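You operate a simulated robot arm through the tools that you are given. There is no shell and no other tool. Be economical: measure what you need, move in short steps, check, and stop when the job is done.

Carry out the task below with a simulated two-armed robot. There is one attempt and no reset: what you move stays moved.

## Task
Turn the speed to 2, then raise the boom to about 275 cm.
Fine: use the joystick; green pendant switch on for the run and off after it; the speed knob goes back to 5 after the run.

It is judged by the outcome, as a careful person would: the job done as asked, and still so three seconds after it is handed in. It fails if anything else is knocked over, pushed out of place, dropped, spilled or broken.

## Robot
Two 7-joint arms with fingered hands on one trunk, hanging from a carriage that runs on a rail from [-0.007, 1.743] to [0.001, -0.237] (x, y) and turns from -430 to 258 degrees about z. Base frame: it is fixed where the carriage stands at the start and does not move with it; the origin is on the floor, on the carriage's upright axis, x ahead of it, y to its left, z up. Lengths are in m, angles in degrees, forces in N, time in s.
The left shoulder is at the start at [0.04, 0.176, 1.356], the right one opposite. With the tool pointing down near the work surface each hand reaches from about 0.1 to 0.84 m from the robot's upright axis, wherever it stands, measured 20 degrees to its own side. Places, roughly: console display [0.6, -0.4, 1.1]; down button [0.4, -0.7, 0.9]; green pendant switch [-0.1, -0.3, 0.9]; grey speed knob [0.6, -0.5, 1]; joystick [-0.2, -0.4, 0.9]; up button [0.4, -0.6, 1]. Payload 4 kg a hand.
The TCP of each hand is the grasp point between the finger pads, 0.03 m short of the fingertips. In the tool frame z runs along the fingers and y along their closing line. The gripper opens to 0.104 m. The gripper's body begins 0.035 m behind the TCP. The gripper is a hand of 4 fingers: y runs from the thumb to the fingers, the wrist lies at [-0.015, -0.104, -0.178] in the tool frame, and closing takes about 1.5 s.
Orientation is told as [roll, pitch, yaw] about the base's x, y, z axes, in that order, counted from this pose: with the fingers straight down and the wrist toward the robot, the tool's x, y and z point along [0, 1, 0], [1, 0, 0] and [0, 0, -1] of the base frame.

## Interface
- The arms move only by the tool servo_tool. It takes "left_targets", "right_targets" or both (then of equal length, played together; a hand with none holds still); each is a list of rows, each a list of 7 numbers: the shift along the tool's x, y, z in m, then the turn, a rotation vector about the tool's x, y, z in degrees, then the finger opening in m, from 0 to 0.104. In form: [[tx, ty, tz, wx, wy, wz, hand], ...]. A call has 1 to 10 rows; each row shifts and turns the commanded pose from where the row before left it, along the tool's axes as they then stand. Rows are played at 5 a second. More than 0.05 m and 8.6 degrees between two rows, or a gripper value outside its range, and nothing of the call is played. Where a pose cannot be reached the arm comes as near as it can. A force on the tool above 40 N (or 10 N above the force at the start of the call, whichever is more), or a blocked arm, ends the call early, and 0.2 s more pass. The fingers move at their own pace (about 0.153 m/s each) and stop on an object; they squeeze with about 31 N. The grip force told is the motor's: it shows also when the fingers shut on nothing. Time passes only in rows, and 0.2 s behind the last, so rows that do not move let the fingers close. It gives the time, the measured TCP pose, the force on the tool (base axes), the opening and the grip force at its end, in the units of the frame above (readings bear some noise), with the torque about the TCP (base axes, N m) and any sound that the robot's microphone picked up.
- Cameras (640 x 400 px; columns grow to the right, rows downward): "scene" is now at [0.207, -0.0522, 1.635]; the picture's right is [-0.72, -0.69, 0.00], its down [-0.58, 0.61, -0.53] and it looks along [0.37, -0.39, -0.85] (base axes); focal length 214 px, centre (320, 200). "left" rides on the left gripper at [-0.061, -0.092, -0.13] in its tool frame; the picture's right is [-0.81, -0.27, 0.52], its down [0.53, -0.71, 0.46] and it looks along [0.24, 0.64, 0.72] (tool axes); focal length 275 px, centre (320, 200). "right" rides on the right gripper at [0.061, -0.092, -0.13] in its tool frame; the picture's right is [-0.81, 0.27, -0.52], its down [-0.53, -0.71, 0.46] and it looks along [-0.24, 0.64, 0.72] (tool axes); focal length 275 px, centre (320, 200). There is no depth. A picture from a camera that has moved, and an enlarged one, comes with that camera's place and axes in the base frame and with its lens.
- get_image(camera): a new picture of that camera. No time passes.
- raise_lower(by): slides the trunk up (or, below 0, down) by that many m; the arms and the scene camera ride with it, the base frame stays. It gives what a move gives, with no picture.
- roll_base(legs): drives the robot by 1 to 6 legs, each [ahead, left, turn to the left] in m, m and degrees, along the robot's own axes; the way and the turn of a leg run together, so that a leg with both is an arc; at most 1.5 m and 180 degrees a leg. The arms and the cameras ride along, it lands a little off, and it stops where it bumps. It keeps to its track: a leg is cut to what the track allows. It gives what a move gives.
- grasp_type(shape, hand): the hand has 4 fingers and takes this shape, open, in about a second: jaw (thumb against the fingers, like two jaws); tri (thumb and two fingers); tip (a fingertip pinch); poke (one finger out to press); point (the index stretched); flat (the hand flat); cup (the hand cupped); fist (a fist). The gripper value then closes the fingers along that shape, each until it touches; the sizes above hold for jaw. It gives what a move gives, with no picture.
- turn_head(pan, tilt): turns the head with the scene camera to pan (to the left, within 86 degrees either way) and tilt (down, from -29 to 69), counted from straight ahead of the robot. It gives what a move gives.
- inspect(camera, box): a new picture of the part [left, top, right, bottom] of that camera's present view, enlarged. No time passes.
- hand_in(): hands the job in; it is judged then, once.

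Go step by step. Nothing tells you exact positions but the pictures and the camera data: compare them with the known pose of the tool, close in by small moves and look again before you grip or let go. The budget is 120 turns and 92 pictures, counting those below and the enlarged ones. Unless the task says otherwise, let go and move clear before handing in, and close with one line.

The tools are called as a command line: name --argument value ..., lists and objects as JSON in quotes. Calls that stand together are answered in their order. servo_tool: Moves the arms, as the interface text tells. Its arguments: {"type":"object","properties":{"left_targets":{"type":"array","items":{"type":"array","items":{"type":"number"}}},"right_targets":{"type":"array","items":{"type":"array","items":{"type":"number"}}}},"required":[]} The other tools are called the same way: raise_lower (by) slides the trunk up or down; grasp_type (shape, hand) gives the hand a shape; roll_base (legs) drives the base; turn_head (pan, tilt) turns the head that bears the scene camera; get_image (camera) takes a picture; inspect (camera, box) takes an enlarged picture of a part of a camera's view; hand_in () hands the job in.

At the start:

```text
t: 0.0
left_position: [0.5292, -0.0412, 1.3019]
left_ee_rot: [0.1, 0.1, -0.1]
left_ft_force: [0.7, -0.4, -0.8]
left_ft_torque: [0.02, 0.01, 0.03]
left_opening: 0.1036
left_grip_force: 0.1
left_shape: jaw
right_position: [0.2668, -0.3747, 1.3805]
right_ee_rot: [0.2, 0.0, 0.0]
right_ft_force: [1.1, -0.2, 0.3]
right_ft_torque: [0.03, 0.03, 0.02]
right_opening: 0.1037
right_grip_force: 0.1
right_shape: jaw
trunk travel left (down, up): [-0.478, 0.285]
robot x, y, heading: [0.0008, 0.0, -0.1]
head pan, tilt: [-46.5, 57.9]
```

scene: 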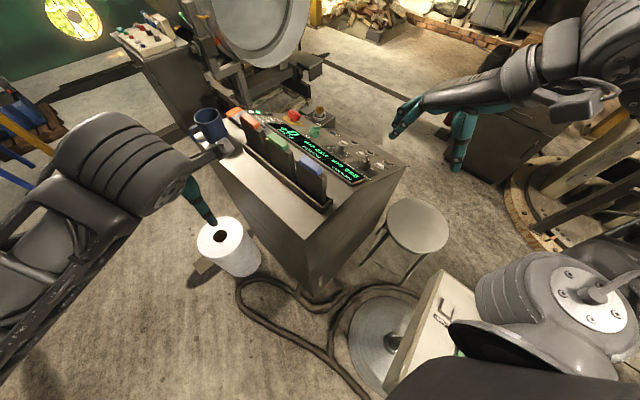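
right: 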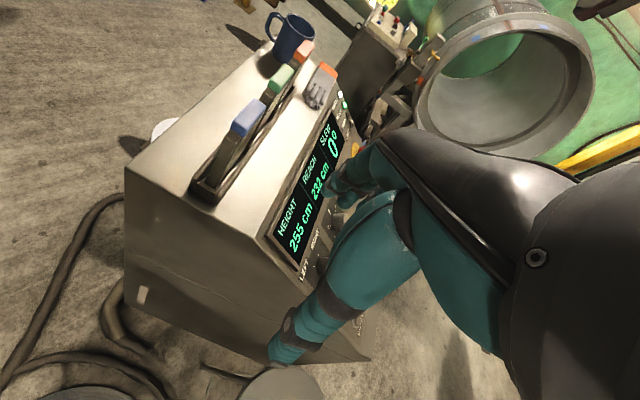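
left: 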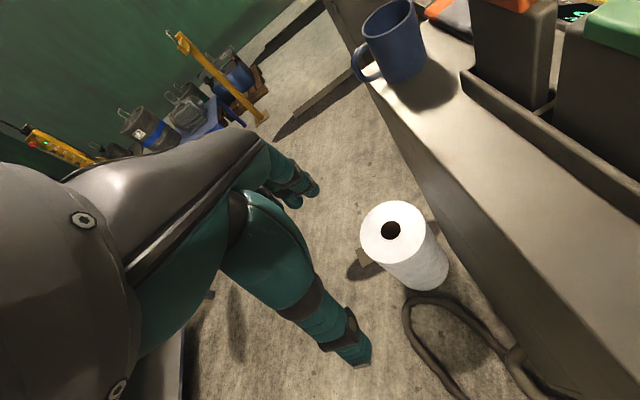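

I see the console ahead to the right, with its panel facing away from me toward -y. The joystick pendant should be close by on my right. I'll look closer before moving.

inspect --camera "scene" --box '[200, 80, 420, 220]'

inspect --camera "scene" --box '[340, 180, 640, 400]'

inspect --camera "right" --box '[220, 60, 420, 300]'

```text
2.86 times, centred on (310, 150) of scene
camera zoom: at [0.207, -0.0522, 1.635], right [-0.72, -0.69, 0.0], down [-0.58, 0.61, -0.53], along [0.37, -0.39, -0.85], focal length 613 px, centre (349, 343)
```

zoom: 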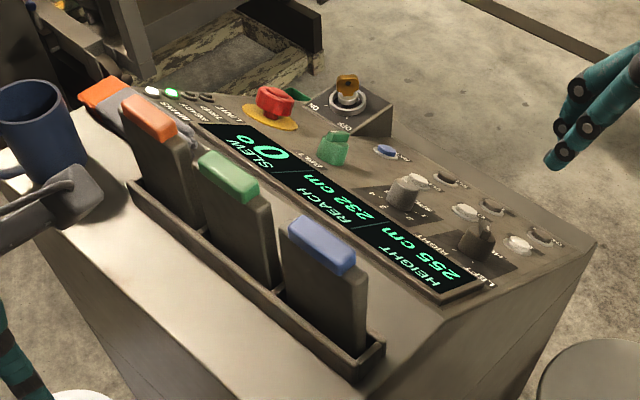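

```text
1.82 times, centred on (490, 290) of scene
camera zoom: at [0.207, -0.0522, 1.635], right [-0.72, -0.69, 0.0], down [-0.58, 0.61, -0.53], along [0.37, -0.39, -0.85], focal length 390 px, centre (11, 36)
```

zoom: 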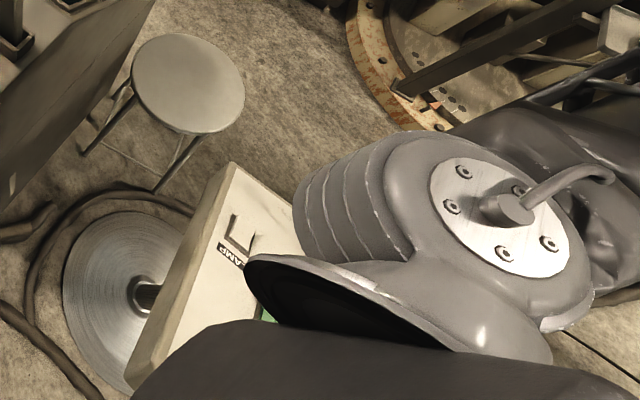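

```text
1.67 times, centred on (320, 180) of right
camera zoom: at [0.1743, -0.3142, 1.5107], right [0.27, -0.81, 0.52], down [-0.71, -0.53, -0.46], along [0.64, -0.24, -0.72], focal length 459 px, centre (320, 233)
```

zoom: 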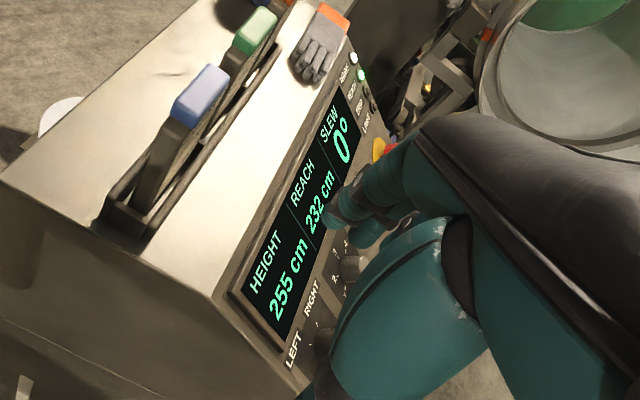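

The console panel carries a grey speed knob among several other knobs, and the display reads HEIGHT 255. The joystick pedestal is hidden by my own right shoulder, so I'll pan the head to see it.

turn_head --pan -86 --tilt 60

get_image --camera "scene"

```text
t: 1.1
left_position: [0.5287, -0.0403, 1.3011]
left_ee_rot: [0.0, 0.1, -0.1]
left_ft_force: [-0.3, -1.0, -0.4]
left_ft_torque: [0.0, -0.01, 0.0]
left_opening: 0.1034
left_grip_force: 0.1
left_shape: jaw
right_position: [0.2659, -0.3754, 1.3823]
right_ee_rot: [0.0, 0.1, 0.0]
right_ft_force: [0.5, 0.6, -0.6]
right_ft_torque: [0.02, -0.02, -0.01]
right_opening: 0.1038
right_grip_force: 0.2
right_shape: jaw
trunk travel left (down, up): [-0.478, 0.285]
robot x, y, heading: [0.001, 0.0028, -0.2]
head pan, tilt: [-85.9, 60.0]
```

```text
85 pictures are left
camera scene: at [0.1643, -0.0686, 1.6325], right [-1.0, -0.07, 0.0], down [-0.06, 0.86, -0.5], along [0.04, -0.5, -0.87], focal length 214 px, centre (320, 200)
```

scene: 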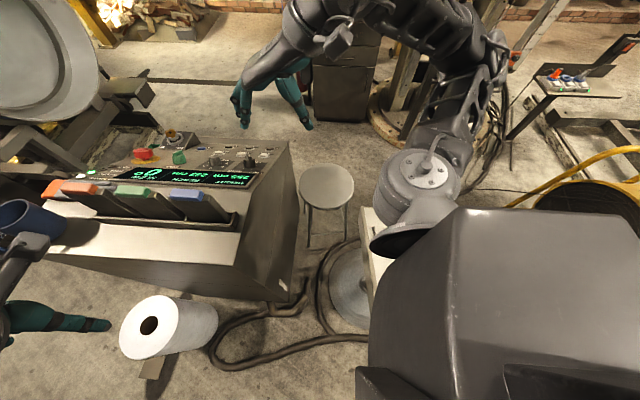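

The pendant stand is hidden directly below my right shoulder. I'll raise the trunk, slide away to the left and turn right to face both stations.

raise_lower --by 0.15

roll_base --legs '[[0, 0.3, 0], [0, 0, -70]]'

turn_head --pan -20 --tilt 50

get_image --camera "scene"

get_image --camera "right"

```text
t: 2.8
left_position: [0.5285, -0.0416, 1.4505]
left_ee_rot: [0.0, 0.1, 0.0]
left_ft_force: [-0.2, -0.3, 0.0]
left_ft_torque: [0.05, -0.03, 0.0]
left_opening: 0.1039
left_grip_force: 0.0
left_shape: jaw
right_position: [0.2648, -0.3753, 1.5305]
right_ee_rot: [0.1, -0.1, 0.0]
right_ft_force: [0.1, -0.1, 0.1]
right_ft_torque: [0.04, 0.0, -0.01]
right_opening: 0.1034
right_grip_force: 0.0
right_shape: jaw
trunk travel left (down, up): [-0.628, 0.135]
robot x, y, heading: [0.0008, -0.0009, 0.0]
head pan, tilt: [-85.9, 60.0]
```

```text
t: 7.9
left_position: [0.146, -0.2038, 1.4514]
left_ee_rot: [0.0, 0.1, -69.2]
left_ft_force: [0.6, 0.0, -0.4]
left_ft_torque: [-0.02, -0.03, -0.02]
left_opening: 0.1037
left_grip_force: 0.1
left_shape: jaw
right_position: [-0.2568, -0.0748, 1.5307]
right_ee_rot: [0.1, 0.0, -69.2]
right_ft_force: [-0.5, 0.6, -0.4]
right_ft_torque: [0.0, 0.01, -0.02]
right_opening: 0.1036
right_grip_force: 0.0
right_shape: jaw
trunk travel left (down, up): [-0.628, 0.135]
robot x, y, heading: [-0.0033, 0.305, -69.3]
head pan, tilt: [-85.9, 60.0]
```

```text
t: 9.2
left_position: [0.146, -0.2028, 1.4521]
left_ee_rot: [0.0, 0.1, -69.1]
left_ft_force: [-0.2, -0.4, 0.8]
left_ft_torque: [0.02, 0.0, 0.01]
left_opening: 0.1035
left_grip_force: 0.0
left_shape: jaw
right_position: [-0.258, -0.076, 1.5316]
right_ee_rot: [0.1, 0.0, -69.4]
right_ft_force: [-1.0, 0.0, -1.1]
right_ft_torque: [-0.02, 0.0, 0.02]
right_opening: 0.1035
right_grip_force: 0.0
right_shape: jaw
trunk travel left (down, up): [-0.628, 0.135]
robot x, y, heading: [0.0022, 0.3002, -69.4]
head pan, tilt: [-20.0, 50.0]
```

```text
84 pictures are left
camera scene: at [0.0557, 0.0767, 1.7951], right [-1.0, -0.01, 0.0], down [-0.01, 0.77, -0.64], along [0.01, -0.64, -0.77], focal length 214 px, centre (320, 200)
```

scene: 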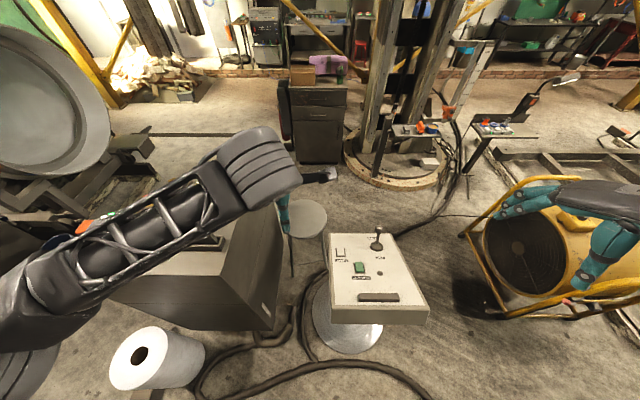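

```text
83 pictures are left
camera right: at [-0.2331, 0.0312, 1.6607], right [-0.66, -0.54, 0.52], down [-0.75, 0.48, -0.46], along [0.0, -0.69, -0.72], focal length 275 px, centre (320, 200)
```

right: 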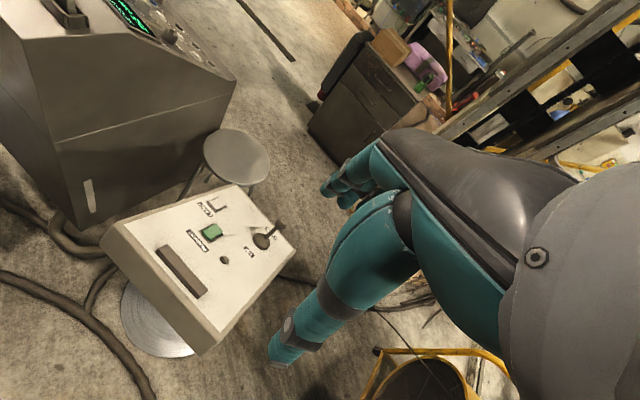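

Now the pendant is visible: L-shaped recess, green switch and joystick on a sloped top. I'll read it and the surroundings (boom, labels).

inspect --camera "scene" --box '[300, 210, 450, 330]'

inspect --camera "right" --box '[100, 170, 320, 310]'

inspect --camera "right" --box '[80, 0, 240, 100]'

```text
3.33 times, centred on (375, 270) of scene
camera zoom: at [0.0557, 0.0767, 1.7951], right [-1.0, -0.01, 0.0], down [-0.01, 0.77, -0.64], along [0.01, -0.64, -0.77], focal length 715 px, centre (137, -33)
```

zoom: 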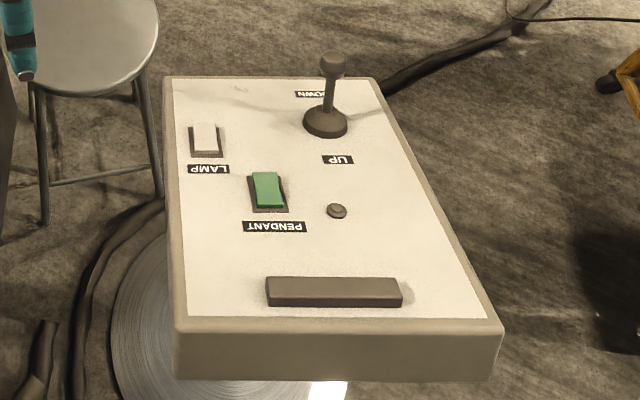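

```text
2.86 times, centred on (210, 240) of right
camera zoom: at [-0.2331, 0.0312, 1.6607], right [-0.66, -0.54, 0.52], down [-0.75, 0.48, -0.46], along [0.0, -0.69, -0.72], focal length 786 px, centre (634, 86)
```

zoom: 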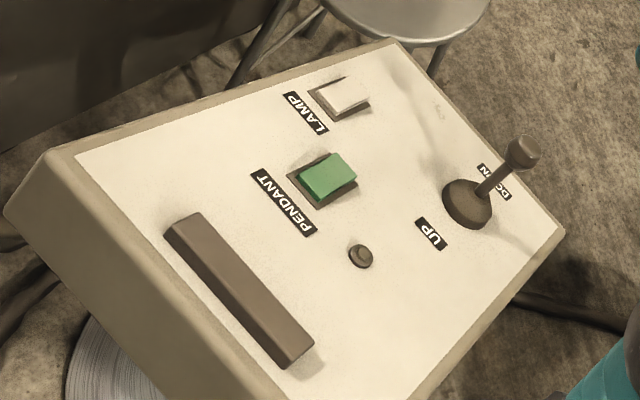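

```text
4.00 times, centred on (160, 50) of right
camera zoom: at [-0.2331, 0.0312, 1.6607], right [-0.66, -0.54, 0.52], down [-0.75, 0.48, -0.46], along [0.0, -0.69, -0.72], focal length 1101 px, centre (960, 800)
```

zoom: 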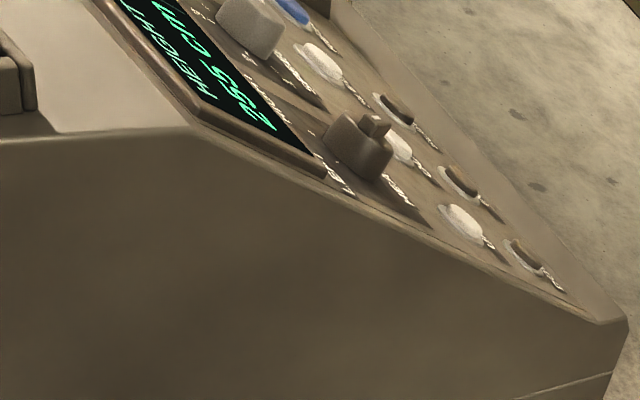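

Pendant layout: LAMP switch, green PENDANT switch at about (-0.105, -0.295, 0.90), joystick ball at about (-0.207, -0.467, 0.94) with UP on my side (+y). I'll stand at y≈0, heading about -65°, so the left hand can serve the knob and the right hand the pendant.

roll_base --legs '[[0.281, -0.106, 0]]'

turn_head --pan 25 --tilt 45

get_image --camera "scene"

get_image --camera "left"

```text
t: 11.3
left_position: [0.1482, -0.5054, 1.45]
left_ee_rot: [0.0, 0.0, -69.3]
left_ft_force: [0.0, 0.3, 0.4]
left_ft_torque: [-0.04, 0.02, -0.03]
left_opening: 0.1035
left_grip_force: 0.1
left_shape: jaw
right_position: [-0.2567, -0.3782, 1.5313]
right_ee_rot: [0.1, 0.1, -69.2]
right_ft_force: [-0.4, 0.3, 0.0]
right_ft_torque: [0.01, 0.03, 0.0]
right_opening: 0.1037
right_grip_force: 0.1
right_shape: jaw
trunk travel left (down, up): [-0.628, 0.135]
robot x, y, heading: [-0.0007, 0.0047, -69.2]
head pan, tilt: [-20.0, 50.0]
```

```text
t: 12.4
left_position: [0.1481, -0.5043, 1.4508]
left_ee_rot: [0.0, 0.1, -69.2]
left_ft_force: [-0.1, -0.2, 0.0]
left_ft_torque: [-0.01, -0.02, 0.04]
left_opening: 0.1037
left_grip_force: 0.1
left_shape: jaw
right_position: [-0.2553, -0.3771, 1.5314]
right_ee_rot: [0.1, 0.0, -69.2]
right_ft_force: [0.4, -0.3, 0.1]
right_ft_torque: [-0.05, 0.0, -0.01]
right_opening: 0.1037
right_grip_force: 0.0
right_shape: jaw
trunk travel left (down, up): [-0.628, 0.135]
robot x, y, heading: [-0.0007, 0.0015, -69.5]
head pan, tilt: [25.0, 45.0]
```

```text
79 pictures are left
camera scene: at [0.1145, -0.2039, 1.802], right [-0.7, -0.72, 0.0], down [-0.51, 0.49, -0.71], along [0.51, -0.49, -0.71], focal length 214 px, centre (320, 200)
```

scene: 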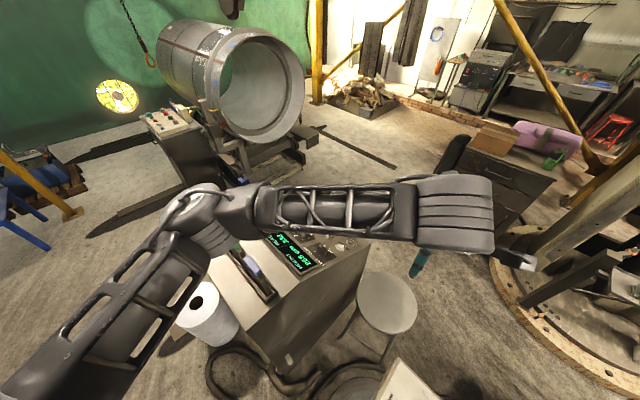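

```text
78 pictures are left
camera left: at [0.0595, -0.4403, 1.5812], right [-0.86, -0.03, -0.52], down [0.24, 0.86, -0.45], along [0.46, -0.51, -0.73], focal length 275 px, centre (320, 200)
```

left: 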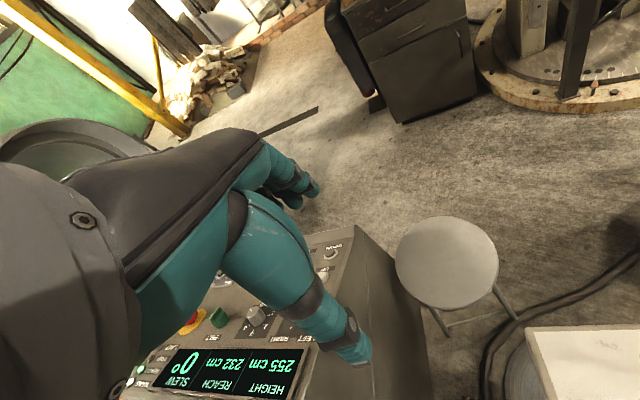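

The left wrist camera sees the panel; I'll shift the left hand back and to the side to get a clean view of the labels.

servo_tool --left_targets '[[0.037, -0.029, 0, 0, 0, 0, 0.1], [0.037, -0.029, 0, 0, 0, 0, 0.1], [0.037, -0.029, 0, 0, 0, 0, 0.1], [0.037, -0.029, 0, 0, 0, 0, 0.1], [0.037, -0.029, 0, 0, 0, 0, 0.1]]'

get_image --camera "left"

get_image --camera "scene"

```text
t: 13.6
left_position: [0.2706, -0.3026, 1.4499]
left_ee_rot: [0.0, 0.0, -69.2]
left_ft_force: [0.2, -0.6, 0.5]
left_ft_torque: [0.0, -0.02, -0.01]
left_opening: 0.1001
left_grip_force: 0.0
left_shape: jaw
right_position: [-0.2561, -0.3776, 1.5307]
right_ee_rot: [0.0, 0.0, -69.2]
right_ft_force: [-0.6, 0.0, -0.8]
right_ft_torque: [0.02, 0.0, 0.02]
right_opening: 0.1036
right_grip_force: 0.1
right_shape: jaw
trunk travel left (down, up): [-0.628, 0.135]
robot x, y, heading: [0.0018, 0.0069, -69.1]
head pan, tilt: [25.0, 45.0]
```

```text
77 pictures are left
camera left: at [0.1815, -0.238, 1.5793], right [-0.86, -0.03, -0.52], down [0.24, 0.86, -0.45], along [0.46, -0.51, -0.73], focal length 275 px, centre (320, 200)
```

left: 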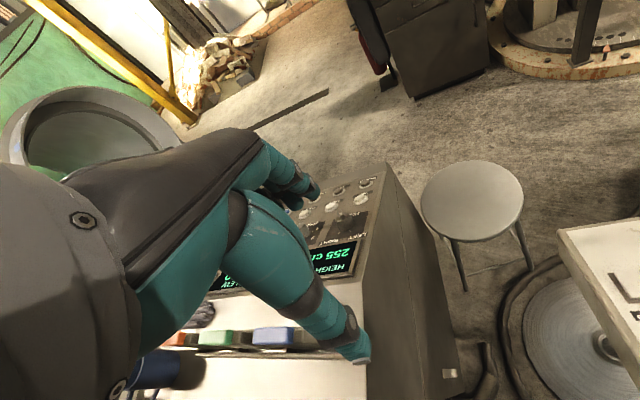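

```text
76 pictures are left
camera scene: at [0.1145, -0.2038, 1.802], right [-0.7, -0.72, 0.0], down [-0.51, 0.49, -0.71], along [0.51, -0.49, -0.71], focal length 214 px, centre (320, 200)
```

scene: 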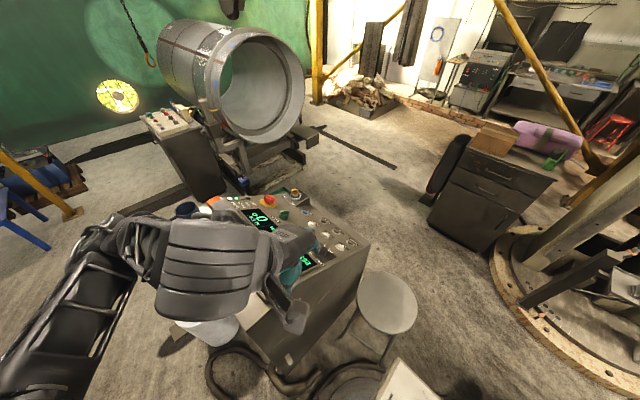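

The panel is partly clear in the scene view now; I'll enlarge it.

inspect --camera "scene" --box '[230, 180, 380, 275]'

inspect --camera "left" --box '[260, 150, 420, 290]'

```text
4.21 times, centred on (305, 228) of scene
camera zoom: at [0.1145, -0.2038, 1.802], right [-0.7, -0.72, 0.0], down [-0.51, 0.49, -0.71], along [0.51, -0.49, -0.71], focal length 903 px, centre (383, 84)
```

zoom: 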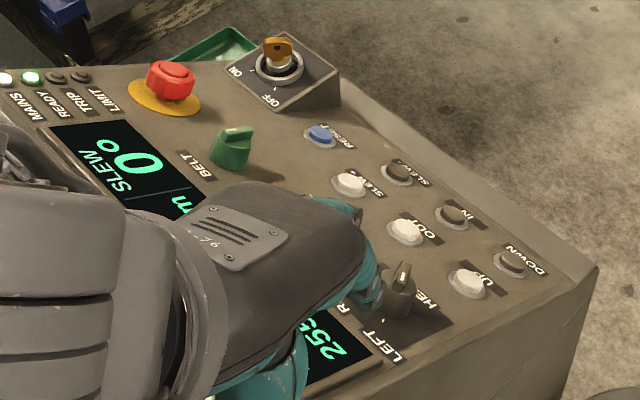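

```text
2.86 times, centred on (340, 220) of left
camera zoom: at [0.1815, -0.238, 1.5793], right [-0.86, -0.03, -0.52], down [0.24, 0.86, -0.45], along [0.46, -0.51, -0.73], focal length 786 px, centre (263, 143)
```

zoom: 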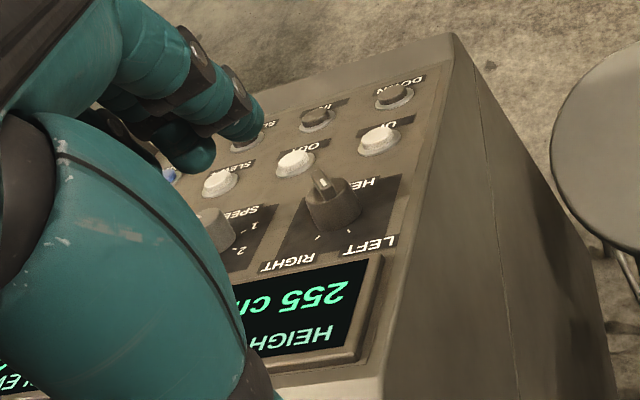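

Lamps MAINS and READY are lit; the dark knob is a LEFT/RIGHT selector and the grey speed knob is beside it. I'll draw the left hand back to clear the sight line.

servo_tool --left_targets '[[0.013, -0.036, 0, 0, 0, 0, 0.1], [0.013, -0.036, 0, 0, 0, 0, 0.1], [0.013, -0.036, 0, 0, 0, 0, 0.1], [0.013, -0.036, 0, 0, 0, 0, 0.1], [0.013, -0.036, 0, 0, 0, 0, 0.1]]'

inspect --camera "scene" --box '[240, 180, 380, 275]'

```text
t: 14.8
left_position: [0.2648, -0.2138, 1.5368]
left_ee_rot: [0.0, 0.2, -69.1]
left_ft_force: [0.1, 0.3, 0.5]
left_ft_torque: [0.03, 0.02, 0.01]
left_opening: 0.1006
left_grip_force: 0.0
left_shape: jaw
left hand out of reach, approached as far as the arm can: row 1, 2, 3, 4, 5
right_position: [-0.2547, -0.3771, 1.5304]
right_ee_rot: [0.1, 0.0, -69.2]
right_ft_force: [-0.1, -0.4, -0.1]
right_ft_torque: [0.0, -0.04, 0.02]
right_opening: 0.1036
right_grip_force: 0.0
right_shape: jaw
trunk travel left (down, up): [-0.628, 0.135]
robot x, y, heading: [0.0009, 0.0039, -69.4]
head pan, tilt: [25.0, 45.0]
```

```text
4.21 times, centred on (310, 228) of scene
camera zoom: at [0.1146, -0.2038, 1.802], right [-0.7, -0.72, 0.0], down [-0.51, 0.49, -0.71], along [0.51, -0.49, -0.71], focal length 903 px, centre (362, 84)
```

zoom: 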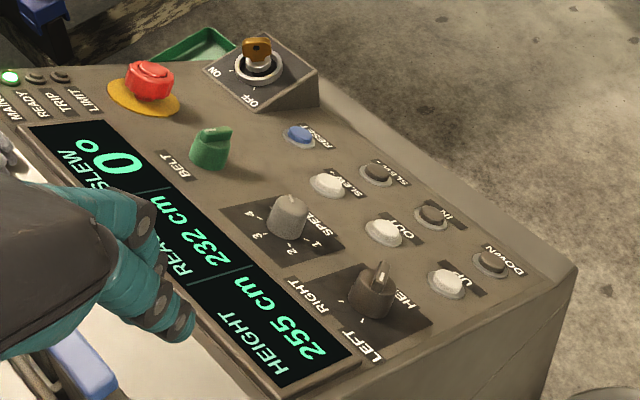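

Clear view now. I'll zoom onto the speed dial.

inspect --camera "scene" --box '[280, 215, 340, 255]'

get_image --camera "left"

```text
10.00 times, centred on (310, 235) of scene
camera zoom: at [0.1146, -0.2038, 1.802], right [-0.7, -0.72, 0.0], down [-0.51, 0.49, -0.71], along [0.51, -0.49, -0.71], focal length 2145 px, centre (420, -150)
```

zoom: 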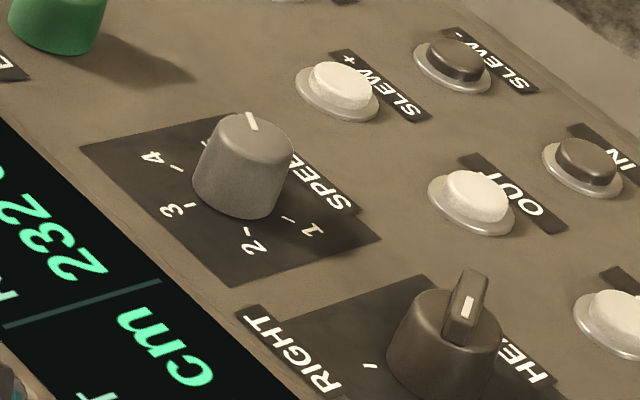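

```text
71 pictures are left
camera left: at [0.1758, -0.1506, 1.6684], right [-0.86, -0.03, -0.52], down [0.24, 0.86, -0.45], along [0.46, -0.51, -0.73], focal length 275 px, centre (320, 200)
```

left: 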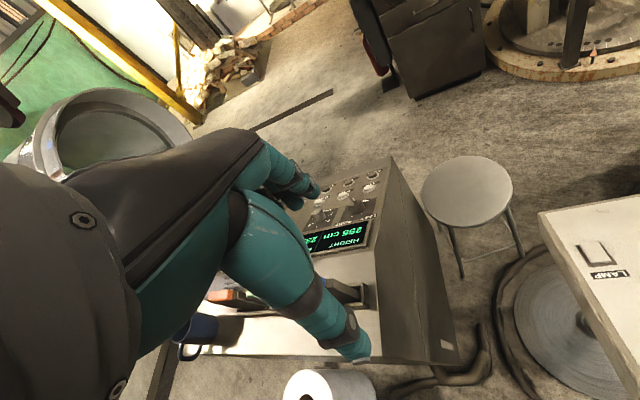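

The pointer is at 5 (lower right for the operator); positions run 1–5 about 67° apart, so 2 is about 200° counter-clockwise from here, taken in several grips. The panel tilts about 31° toward -y, with the knob base near (0.58, -0.54, 1.01). I'll bring the left hand over it, staying high.

servo_tool --left_targets '[[0.0158, 0.047, 0, 0, 0, 2.1, 0.1], [0.014, 0.0475, 0, 0, 0, 2.1, 0.1], [0.0122, 0.048, 0, 0, 0, 2.1, 0.1], [0.0104, 0.0483, 0, 0, 0, 2.1, 0.1], [0.0086, 0.0485, 0, 0, 0, 2.1, 0.1]]'

get_image --camera "scene"

```text
t: 16.0
left_position: [0.3917, -0.4251, 1.5392]
left_ee_rot: [0.0, 0.2, -79.7]
left_ft_force: [-0.3, -0.5, 0.3]
left_ft_torque: [0.0, 0.03, 0.03]
left_opening: 0.1002
left_grip_force: 0.0
left_shape: jaw
right_position: [-0.2553, -0.3777, 1.5313]
right_ee_rot: [0.1, 0.0, -69.2]
right_ft_force: [-1.3, -0.3, -0.8]
right_ft_torque: [0.0, 0.02, 0.0]
right_opening: 0.1036
right_grip_force: 0.1
right_shape: jaw
trunk travel left (down, up): [-0.628, 0.135]
robot x, y, heading: [-0.0018, 0.0046, -69.1]
head pan, tilt: [25.0, 45.0]
```

```text
70 pictures are left
camera scene: at [0.1146, -0.2038, 1.802], right [-0.7, -0.72, 0.0], down [-0.51, 0.49, -0.71], along [0.51, -0.49, -0.71], focal length 214 px, centre (320, 200)
```

scene: 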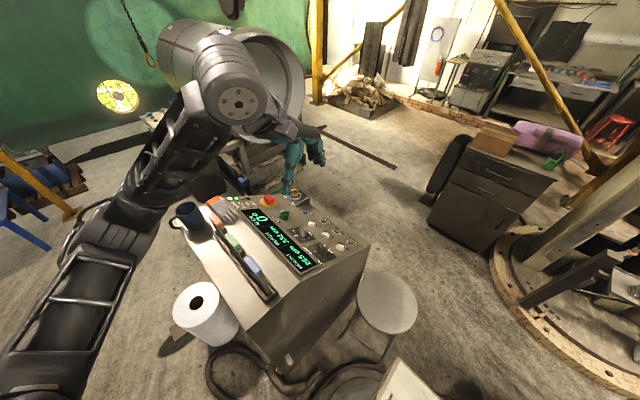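

The view stays clear. Next I move over the knob and tilt the tool square to the panel.

servo_tool --left_targets '[[0.0196, 0.0257, 0.012, 0, 0, 1.3, 0.1], [0.0196, 0.0257, 0.012, 0, 0, 1.3, 0.1], [0.0196, 0.0257, 0.012, 0, 0, 1.3, 0.1], [0.0196, 0.0257, 0.012, 0, 0, 1.3, 0.1], [0.0196, 0.0257, 0.012, 0, 0, 1.3, 0.1], [0.0196, 0.0257, 0.012, 0, 0, 1.3, 0.1], [0.0196, 0.0257, 0.012, 0, 0, 1.3, 0.1], [0.0196, 0.0257, 0.012, 0, 0, 1.3, 0.1]]'

raise_lower --by -0.15

servo_tool --left_targets '[[0, 0, 0, 6.2, 0, 0, 0.1], [0, 0, 0, 6.2, 0, 0, 0.1], [0, 0, 0, 6.2, 0, 0, 0.1], [0, 0, 0, 6.2, 0, 0, 0.1], [0, 0, 0, 6.2, 0, 0, 0.1]]'

get_image --camera "scene"

get_image --camera "left"

```text
t: 17.8
left_position: [0.5684, -0.6121, 1.4438]
left_ee_rot: [0.0, 0.0, -90.1]
left_ft_force: [0.8, 0.2, 0.0]
left_ft_torque: [-0.03, 0.03, 0.0]
left_opening: 0.1001
left_grip_force: 0.0
left_shape: jaw
right_position: [-0.2569, -0.3772, 1.532]
right_ee_rot: [0.1, 0.0, -69.2]
right_ft_force: [-0.6, -0.4, 0.2]
right_ft_torque: [0.03, 0.01, 0.01]
right_opening: 0.1041
right_grip_force: 0.0
right_shape: jaw
trunk travel left (down, up): [-0.628, 0.135]
robot x, y, heading: [-0.0008, 0.0061, -69.4]
head pan, tilt: [25.0, 45.0]
```

```text
t: 19.6
left_position: [0.5693, -0.6116, 1.2932]
left_ee_rot: [0.0, 0.2, -90.0]
left_ft_force: [0.2, 0.6, 0.5]
left_ft_torque: [-0.01, -0.03, 0.02]
left_opening: 0.1002
left_grip_force: 0.0
left_shape: jaw
right_position: [-0.2552, -0.3769, 1.3807]
right_ee_rot: [0.1, 0.0, -69.2]
right_ft_force: [0.3, -0.3, 0.6]
right_ft_torque: [-0.02, 0.0, -0.01]
right_opening: 0.1037
right_grip_force: 0.1
right_shape: jaw
trunk travel left (down, up): [-0.478, 0.285]
robot x, y, heading: [0.0012, 0.0022, -69.3]
head pan, tilt: [25.0, 45.0]
```

```text
t: 20.8
left_position: [0.5362, -0.5336, 1.2752]
left_ee_rot: [-0.1, 31.2, -90.1]
left_ft_force: [0.2, 0.0, 0.0]
left_ft_torque: [-0.01, -0.03, -0.02]
left_opening: 0.1005
left_grip_force: 0.1
left_shape: jaw
left hand out of reach, approached as far as the arm can: row 1, 2, 3, 4, 5
right_position: [-0.2562, -0.3775, 1.3809]
right_ee_rot: [0.1, 0.0, -69.2]
right_ft_force: [0.3, -0.3, 0.1]
right_ft_torque: [-0.01, -0.03, 0.0]
right_opening: 0.104
right_grip_force: 0.1
right_shape: jaw
trunk travel left (down, up): [-0.478, 0.285]
robot x, y, heading: [-0.0006, 0.0047, -69.2]
head pan, tilt: [25.0, 45.0]
```

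```text
69 pictures are left
camera scene: at [0.1146, -0.2038, 1.652], right [-0.7, -0.72, 0.0], down [-0.51, 0.49, -0.71], along [0.51, -0.49, -0.71], focal length 214 px, centre (320, 200)
```

scene: 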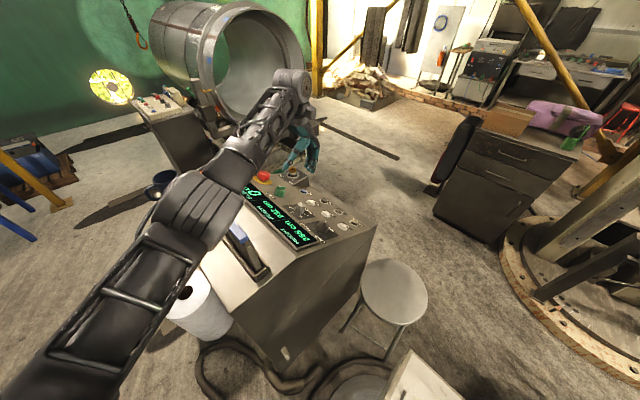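

```text
68 pictures are left
camera left: at [0.476, -0.5225, 1.433], right [-0.81, 0.5, -0.3], down [0.53, 0.85, -0.02], along [0.24, -0.18, -0.95], focal length 275 px, centre (320, 200)
```

left: 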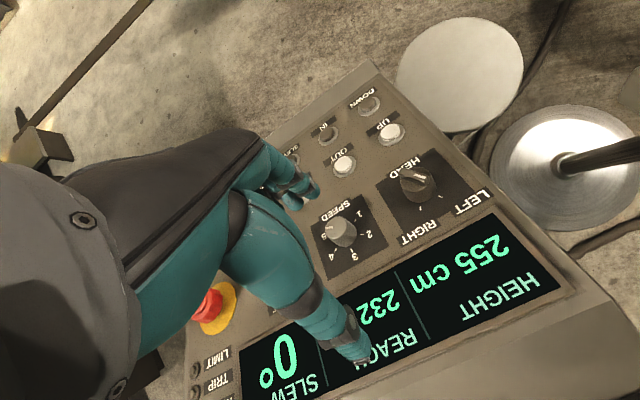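

The left arm falls short here, so I'll use the right arm at heading 0, where its shoulder is nearer. I retract the left hand high, then turn back left.

raise_lower --by 0.15

servo_tool --left_targets '[[0, 0, 0, -6.2, 0, 0, 0.1], [0, 0, 0, -6.2, 0, 0, 0.1], [0, 0, 0, -6.2, 0, 0, 0.1], [0, 0, 0, -6.2, 0, 0, 0.1], [0, 0, 0, -6.2, 0, 0, 0.1]]'

servo_tool --left_targets '[[-0.032, -0.03, 0, 0, 0, -2, 0.1], [-0.032, -0.03, 0, 0, 0, -2, 0.1], [-0.032, -0.03, 0, 0, 0, -2, 0.1], [-0.032, -0.03, 0, 0, 0, -2, 0.1], [-0.032, -0.03, 0, 0, 0, -2, 0.1], [-0.032, -0.03, 0, 0, 0, -2, 0.1], [-0.032, -0.03, 0, 0, 0, -2, 0.1], [-0.032, -0.03, 0, 0, 0, -2, 0.1]]'

get_image --camera "scene"

```text
t: 22.5
left_position: [0.5366, -0.5345, 1.4249]
left_ee_rot: [-0.1, 31.1, -90.1]
left_ft_force: [-0.6, 0.4, 0.8]
left_ft_torque: [-0.01, 0.01, 0.03]
left_opening: 0.1
left_grip_force: 0.1
left_shape: jaw
right_position: [-0.2561, -0.3775, 1.531]
right_ee_rot: [0.1, 0.0, -69.3]
right_ft_force: [-0.4, -0.5, -0.2]
right_ft_torque: [0.02, 0.01, 0.04]
right_opening: 0.1037
right_grip_force: 0.1
right_shape: jaw
trunk travel left (down, up): [-0.628, 0.135]
robot x, y, heading: [-0.001, 0.0067, -69.3]
head pan, tilt: [25.0, 45.0]
```

```text
t: 23.7
left_position: [0.5362, -0.5339, 1.4262]
left_ee_rot: [-0.1, 0.0, -90.1]
left_ft_force: [0.4, 0.1, -0.3]
left_ft_torque: [0.0, 0.0, -0.02]
left_opening: 0.1001
left_grip_force: 0.1
left_shape: jaw
right_position: [-0.2559, -0.3773, 1.5309]
right_ee_rot: [0.0, 0.0, -69.2]
right_ft_force: [1.4, 0.0, 0.2]
right_ft_torque: [-0.01, -0.01, 0.01]
right_opening: 0.1037
right_grip_force: 0.1
right_shape: jaw
trunk travel left (down, up): [-0.628, 0.135]
robot x, y, heading: [-0.0005, 0.0048, -69.3]
head pan, tilt: [25.0, 45.0]
```

```text
t: 25.5
left_position: [0.2542, -0.3275, 1.4244]
left_ee_rot: [0.0, 0.1, -74.0]
left_ft_force: [-0.5, 0.1, 0.4]
left_ft_torque: [0.01, -0.02, 0.02]
left_opening: 0.1004
left_grip_force: 0.2
left_shape: jaw
right_position: [-0.2562, -0.3774, 1.5305]
right_ee_rot: [0.1, 0.0, -69.2]
right_ft_force: [0.1, -0.5, -0.3]
right_ft_torque: [0.0, 0.01, 0.0]
right_opening: 0.1037
right_grip_force: 0.1
right_shape: jaw
trunk travel left (down, up): [-0.628, 0.135]
robot x, y, heading: [0.002, 0.0054, -69.0]
head pan, tilt: [25.0, 45.0]
```

```text
67 pictures are left
camera scene: at [0.1146, -0.2038, 1.802], right [-0.7, -0.72, 0.0], down [-0.51, 0.49, -0.71], along [0.51, -0.49, -0.71], focal length 214 px, centre (320, 200)
```

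scene: 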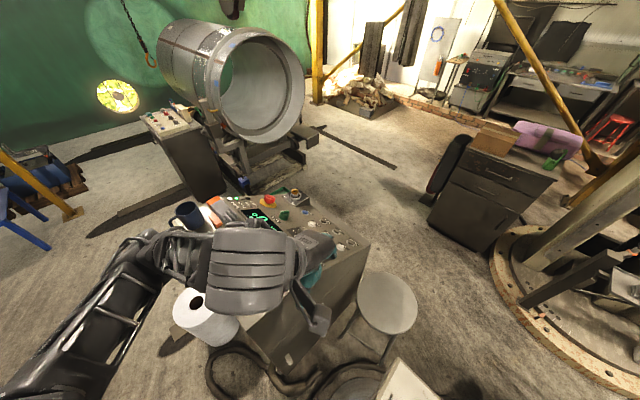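

Now turning back left; head follows the console.

roll_base --legs '[[0, 0, 69]]'

turn_head --pan -45 --tilt 45

get_image --camera "scene"

```text
t: 28.9
left_position: [0.4031, 0.1124, 1.4244]
left_ee_rot: [0.0, 0.0, -6.3]
left_ft_force: [0.3, -0.4, 0.3]
left_ft_torque: [-0.01, 0.02, -0.01]
left_opening: 0.1003
left_grip_force: 0.0
left_shape: jaw
right_position: [0.257, -0.377, 1.5312]
right_ee_rot: [0.0, 0.0, -1.4]
right_ft_force: [-0.8, 0.1, -0.7]
right_ft_torque: [0.02, 0.0, 0.03]
right_opening: 0.1037
right_grip_force: 0.0
right_shape: jaw
trunk travel left (down, up): [-0.628, 0.135]
robot x, y, heading: [-0.0016, 0.0045, -1.2]
head pan, tilt: [25.0, 45.0]
```

```text
t: 30.3
left_position: [0.4033, 0.1125, 1.4261]
left_ee_rot: [0.0, 0.1, -6.2]
left_ft_force: [0.1, -0.8, 0.1]
left_ft_torque: [0.01, 0.0, 0.0]
left_opening: 0.1001
left_grip_force: 0.1
left_shape: jaw
right_position: [0.2568, -0.3771, 1.5313]
right_ee_rot: [0.0, 0.0, -1.3]
right_ft_force: [-0.7, 0.3, -0.7]
right_ft_torque: [0.01, -0.01, 0.03]
right_opening: 0.1038
right_grip_force: 0.1
right_shape: jaw
trunk travel left (down, up): [-0.628, 0.135]
robot x, y, heading: [0.0016, 0.0033, -1.5]
head pan, tilt: [-45.0, 45.0]
```

```text
66 pictures are left
camera scene: at [0.2155, -0.0604, 1.802], right [-0.72, -0.69, 0.0], down [-0.49, 0.51, -0.71], along [0.49, -0.51, -0.71], focal length 214 px, centre (320, 200)
```

scene: 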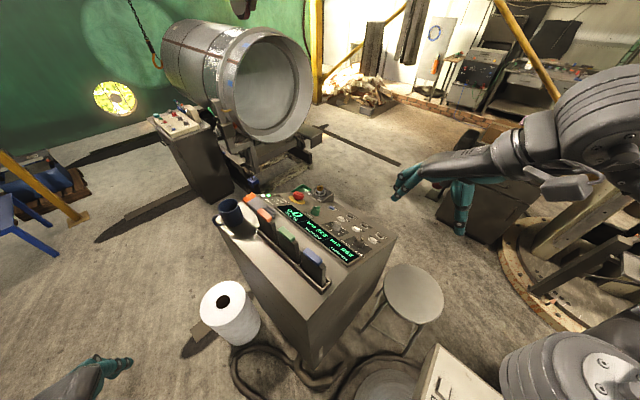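

Right arm has the reach now. I'll send the right hand out over the panel, staying high, and take a closer look at the knob for position.

inspect --camera "scene" --box '[300, 195, 390, 255]'

servo_tool --right_targets '[[-0.0223, 0.0325, 0.01, 0, 0, 0, 0.1], [-0.0223, 0.0325, 0.01, 0, 0, 0, 0.1], [-0.0223, 0.0325, 0.01, 0, 0, 0, 0.1], [-0.0223, 0.0325, 0.01, 0, 0, 0, 0.1], [-0.0223, 0.0325, 0.01, 0, 0, 0, 0.1], [-0.0223, 0.0325, 0.01, 0, 0, 0, 0.1], [-0.0223, 0.0325, 0.01, 0, 0, 0, 0.1], [-0.0223, 0.0325, 0.01, 0, 0, 0, 0.1], [-0.0223, 0.0325, 0.01, 0, 0, 0, 0.1], [-0.0223, 0.0325, 0.01, 0, 0, 0, 0.1]]'

servo_tool --right_targets '[[0, 0, 0, 0, 0, 8, 0.1], [0, 0, 0, 0, 0, 8, 0.1], [0, 0, 0, 0, 0, 8, 0.1], [0, 0, 0, 0, 0, 8, 0.1], [0, 0, 0, 0, 0, 8, 0.1], [0, 0, 0, 0, 0, 8, 0.1], [0, 0, 0, 0, 0, 8, 0.1], [0, 0, 0, 0, 0, 8, 0.1]]'

get_image --camera "scene"

```text
6.67 times, centred on (345, 225) of scene
camera zoom: at [0.2155, -0.0604, 1.802], right [-0.72, -0.69, 0.0], down [-0.49, 0.51, -0.71], along [0.49, -0.51, -0.71], focal length 1430 px, centre (153, 33)
```

zoom: 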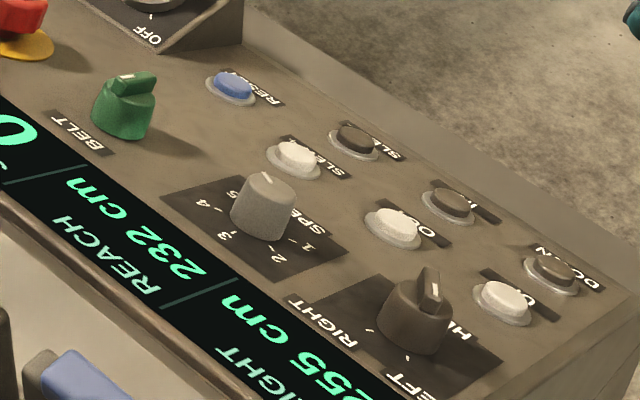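

```text
t: 32.5
left_position: [0.4028, 0.113, 1.4258]
left_ee_rot: [0.1, 0.1, -6.4]
left_ft_force: [-0.3, -0.7, 0.1]
left_ft_torque: [-0.03, -0.01, -0.02]
left_opening: 0.1005
left_grip_force: 0.1
left_shape: jaw
right_position: [0.4967, -0.5507, 1.4563]
right_ee_rot: [0.1, 0.0, -1.6]
right_ft_force: [-0.3, -0.2, 0.0]
right_ft_torque: [0.02, 0.01, 0.02]
right_opening: 0.1005
right_grip_force: 0.0
right_shape: jaw
right hand out of reach, approached as far as the arm can: row 8, 9, 10
trunk travel left (down, up): [-0.628, 0.135]
robot x, y, heading: [-0.0017, 0.0056, -1.3]
head pan, tilt: [-45.0, 45.0]
```

```text
t: 34.3
left_position: [0.4041, 0.1132, 1.4242]
left_ee_rot: [0.0, 0.1, -6.4]
left_ft_force: [0.0, -0.1, 1.3]
left_ft_torque: [-0.06, 0.0, 0.01]
left_opening: 0.1003
left_grip_force: 0.0
left_shape: jaw
right_position: [0.4958, -0.5527, 1.4565]
right_ee_rot: [0.1, 0.0, -65.6]
right_ft_force: [0.1, -0.7, -0.4]
right_ft_torque: [0.02, 0.01, 0.0]
right_opening: 0.1005
right_grip_force: 0.0
right_shape: jaw
trunk travel left (down, up): [-0.628, 0.135]
robot x, y, heading: [-0.0007, 0.0034, -1.5]
head pan, tilt: [-45.0, 45.0]
```

```text
64 pictures are left
camera scene: at [0.2154, -0.0605, 1.802], right [-0.72, -0.69, 0.0], down [-0.49, 0.51, -0.71], along [0.49, -0.51, -0.71], focal length 214 px, centre (320, 200)
```

scene: 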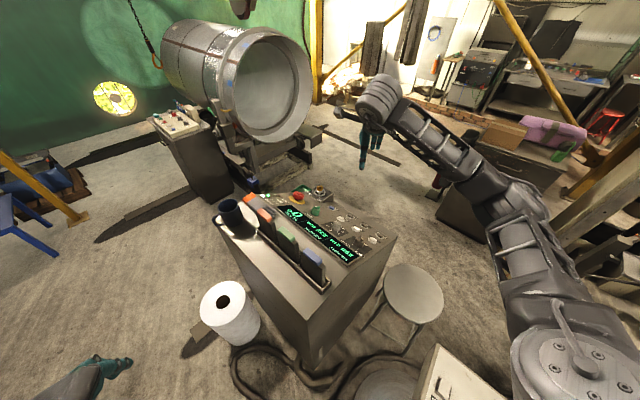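

Knob top is consistently at about (0.585, -0.554, 1.04). I lower the trunk for reach, approach and tilt onto the panel normal.

raise_lower --by -0.15

servo_tool --right_targets '[[0.013, 0.018, 0.02, 5.65, 2.56, 0, 0.1], [0.013, 0.018, 0.02, 5.65, 2.56, 0, 0.1], [0.013, 0.018, 0.02, 5.65, 2.56, 0, 0.1], [0.013, 0.018, 0.02, 5.65, 2.56, 0, 0.1], [0.013, 0.018, 0.02, 5.65, 2.56, 0, 0.1]]'

get_image --camera "scene"

get_image --camera "right"

```text
t: 36.0
left_position: [0.4018, 0.1134, 1.2745]
left_ee_rot: [0.1, 0.1, -6.2]
left_ft_force: [0.7, 0.2, 0.1]
left_ft_torque: [0.0, -0.01, 0.03]
left_opening: 0.1004
left_grip_force: 0.1
left_shape: jaw
right_position: [0.495, -0.5518, 1.3067]
right_ee_rot: [-0.1, 0.2, -65.5]
right_ft_force: [0.3, -0.3, 0.1]
right_ft_torque: [-0.01, 0.04, 0.01]
right_opening: 0.1003
right_grip_force: 0.0
right_shape: jaw
trunk travel left (down, up): [-0.478, 0.285]
robot x, y, heading: [-0.0017, 0.0034, -1.4]
head pan, tilt: [-45.0, 45.0]
```

```text
t: 37.2
left_position: [0.4023, 0.1125, 1.2756]
left_ee_rot: [0.1, 0.2, -6.3]
left_ft_force: [0.3, -0.5, 0.5]
left_ft_torque: [-0.01, 0.04, 0.01]
left_opening: 0.1002
left_grip_force: 0.0
left_shape: jaw
right_position: [0.5915, -0.5825, 1.1984]
right_ee_rot: [14.0, 28.1, -61.9]
right_ft_force: [0.0, -0.1, 0.4]
right_ft_torque: [-0.01, 0.02, -0.01]
right_opening: 0.1002
right_grip_force: 0.1
right_shape: jaw
trunk travel left (down, up): [-0.478, 0.285]
robot x, y, heading: [-0.0006, 0.004, -1.4]
head pan, tilt: [-45.0, 45.0]
```

```text
63 pictures are left
camera scene: at [0.2155, -0.0604, 1.6521], right [-0.72, -0.69, 0.0], down [-0.49, 0.51, -0.71], along [0.49, -0.51, -0.71], focal length 214 px, centre (320, 200)
```

scene: 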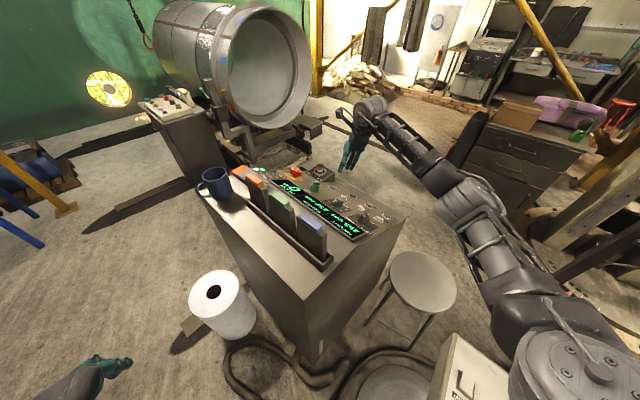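

```text
62 pictures are left
camera right: at [0.6099, -0.5575, 1.3654], right [-0.62, -0.77, 0.14], down [-0.78, 0.6, -0.17], along [0.05, -0.21, -0.98], focal length 275 px, centre (320, 200)
```

right: 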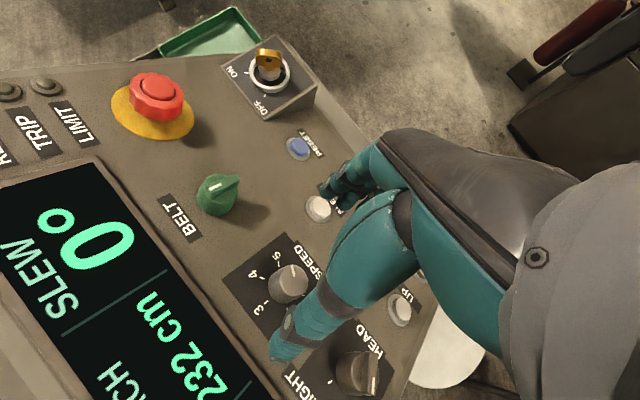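

The wrist camera shows the knob clearly, pointer at 5, and places its top near (0.578, -0.543, 1.04). I descend to a standoff above it.

servo_tool --right_targets '[[-0.008, 0.0094, 0.0265, 0, 0, 0, 0.1], [-0.008, 0.0094, 0.0265, 0, 0, 0, 0.1], [-0.008, 0.0094, 0.0265, 0, 0, 0, 0.1], [-0.008, 0.0094, 0.0265, 0, 0, 0, 0.1]]'

get_image --camera "right"

inspect --camera "scene" --box '[290, 140, 420, 230]'

```text
t: 38.2
left_position: [0.4043, 0.1128, 1.2744]
left_ee_rot: [0.1, 0.1, -6.3]
left_ft_force: [0.2, -0.1, -0.1]
left_ft_torque: [0.02, 0.0, 0.02]
left_opening: 0.1005
left_grip_force: 0.1
left_shape: jaw
right_position: [0.5787, -0.5684, 1.0805]
right_ee_rot: [14.0, 28.0, -61.9]
right_ft_force: [-0.3, 0.1, 0.7]
right_ft_torque: [-0.03, 0.0, 0.01]
right_opening: 0.1001
right_grip_force: 0.1
right_shape: jaw
trunk travel left (down, up): [-0.478, 0.285]
robot x, y, heading: [-0.0027, 0.0054, -1.5]
head pan, tilt: [-45.0, 45.0]
```

```text
61 pictures are left
camera right: at [0.5972, -0.5434, 1.248], right [-0.62, -0.77, 0.14], down [-0.78, 0.6, -0.17], along [0.04, -0.21, -0.98], focal length 275 px, centre (320, 200)
```

right: 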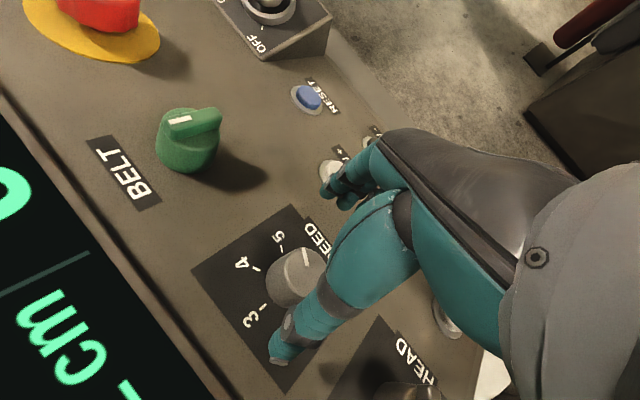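

```text
4.44 times, centred on (355, 185) of scene
camera zoom: at [0.2154, -0.0604, 1.652], right [-0.72, -0.69, 0.0], down [-0.49, 0.51, -0.71], along [0.49, -0.51, -0.71], focal length 953 px, centre (164, 267)
```

zoom: 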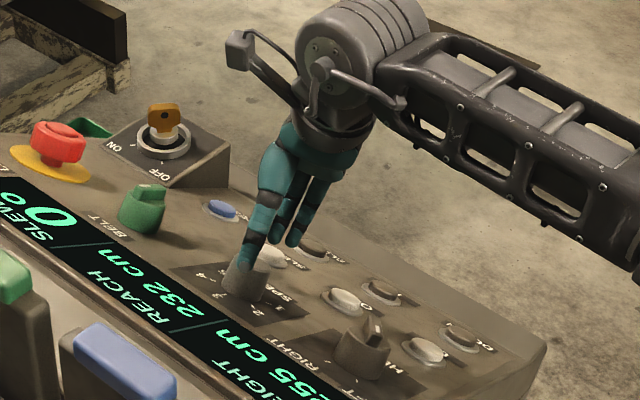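

The axis through the grasp point lands on the knob, thumb and fingers straddling it. I descend along the normal and look before closing.

servo_tool --right_targets '[[0, 0, 0.018, 0, 0, 0, 0.1], [0, 0, 0.016, 0, 0, 0, 0.1], [0, 0, 0.012, 0, 0, 0, 0.1]]'

inspect --camera "scene" --box '[300, 160, 390, 220]'

inspect --camera "right" --box '[200, 150, 420, 380]'

```text
t: 39.0
left_position: [0.4032, 0.1107, 1.2752]
left_ee_rot: [-0.3, 0.0, -6.3]
left_ft_force: [-0.1, -0.1, -0.7]
left_ft_torque: [0.01, 0.0, 0.02]
left_opening: 0.1004
left_grip_force: 0.0
left_shape: jaw
right_position: [0.5791, -0.5526, 1.0499]
right_ee_rot: [14.2, 27.6, -62.2]
right_ft_force: [-3.1, -8.7, 19.3]
right_ft_torque: [-0.93, -0.11, -0.19]
right_opening: 0.0984
right_grip_force: 0.0
right_shape: jaw
trunk travel left (down, up): [-0.478, 0.285]
robot x, y, heading: [-0.0008, 0.0035, -1.5]
head pan, tilt: [-45.0, 45.0]
```

```text
6.67 times, centred on (345, 190) of scene
camera zoom: at [0.2159, -0.0623, 1.6528], right [-0.73, -0.69, 0.0], down [-0.49, 0.51, -0.71], along [0.49, -0.51, -0.71], focal length 1430 px, centre (153, 267)
```

zoom: 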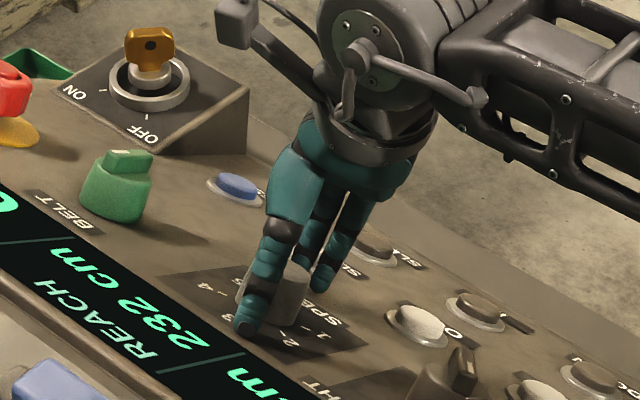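

```text
1.74 times, centred on (310, 265) of right
camera zoom: at [0.5973, -0.5259, 1.2156], right [-0.63, -0.77, 0.14], down [-0.78, 0.6, -0.18], along [0.05, -0.22, -0.97], focal length 479 px, centre (337, 87)
```

zoom: 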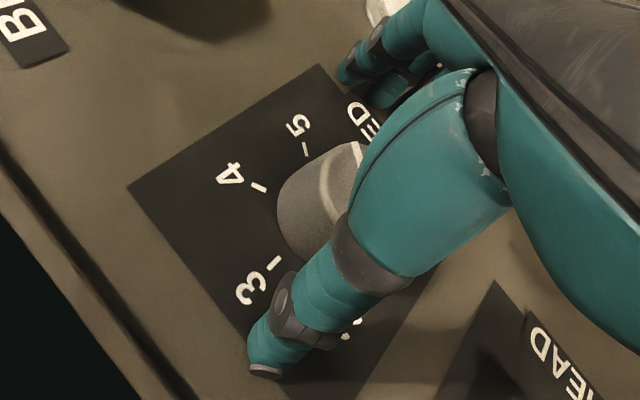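

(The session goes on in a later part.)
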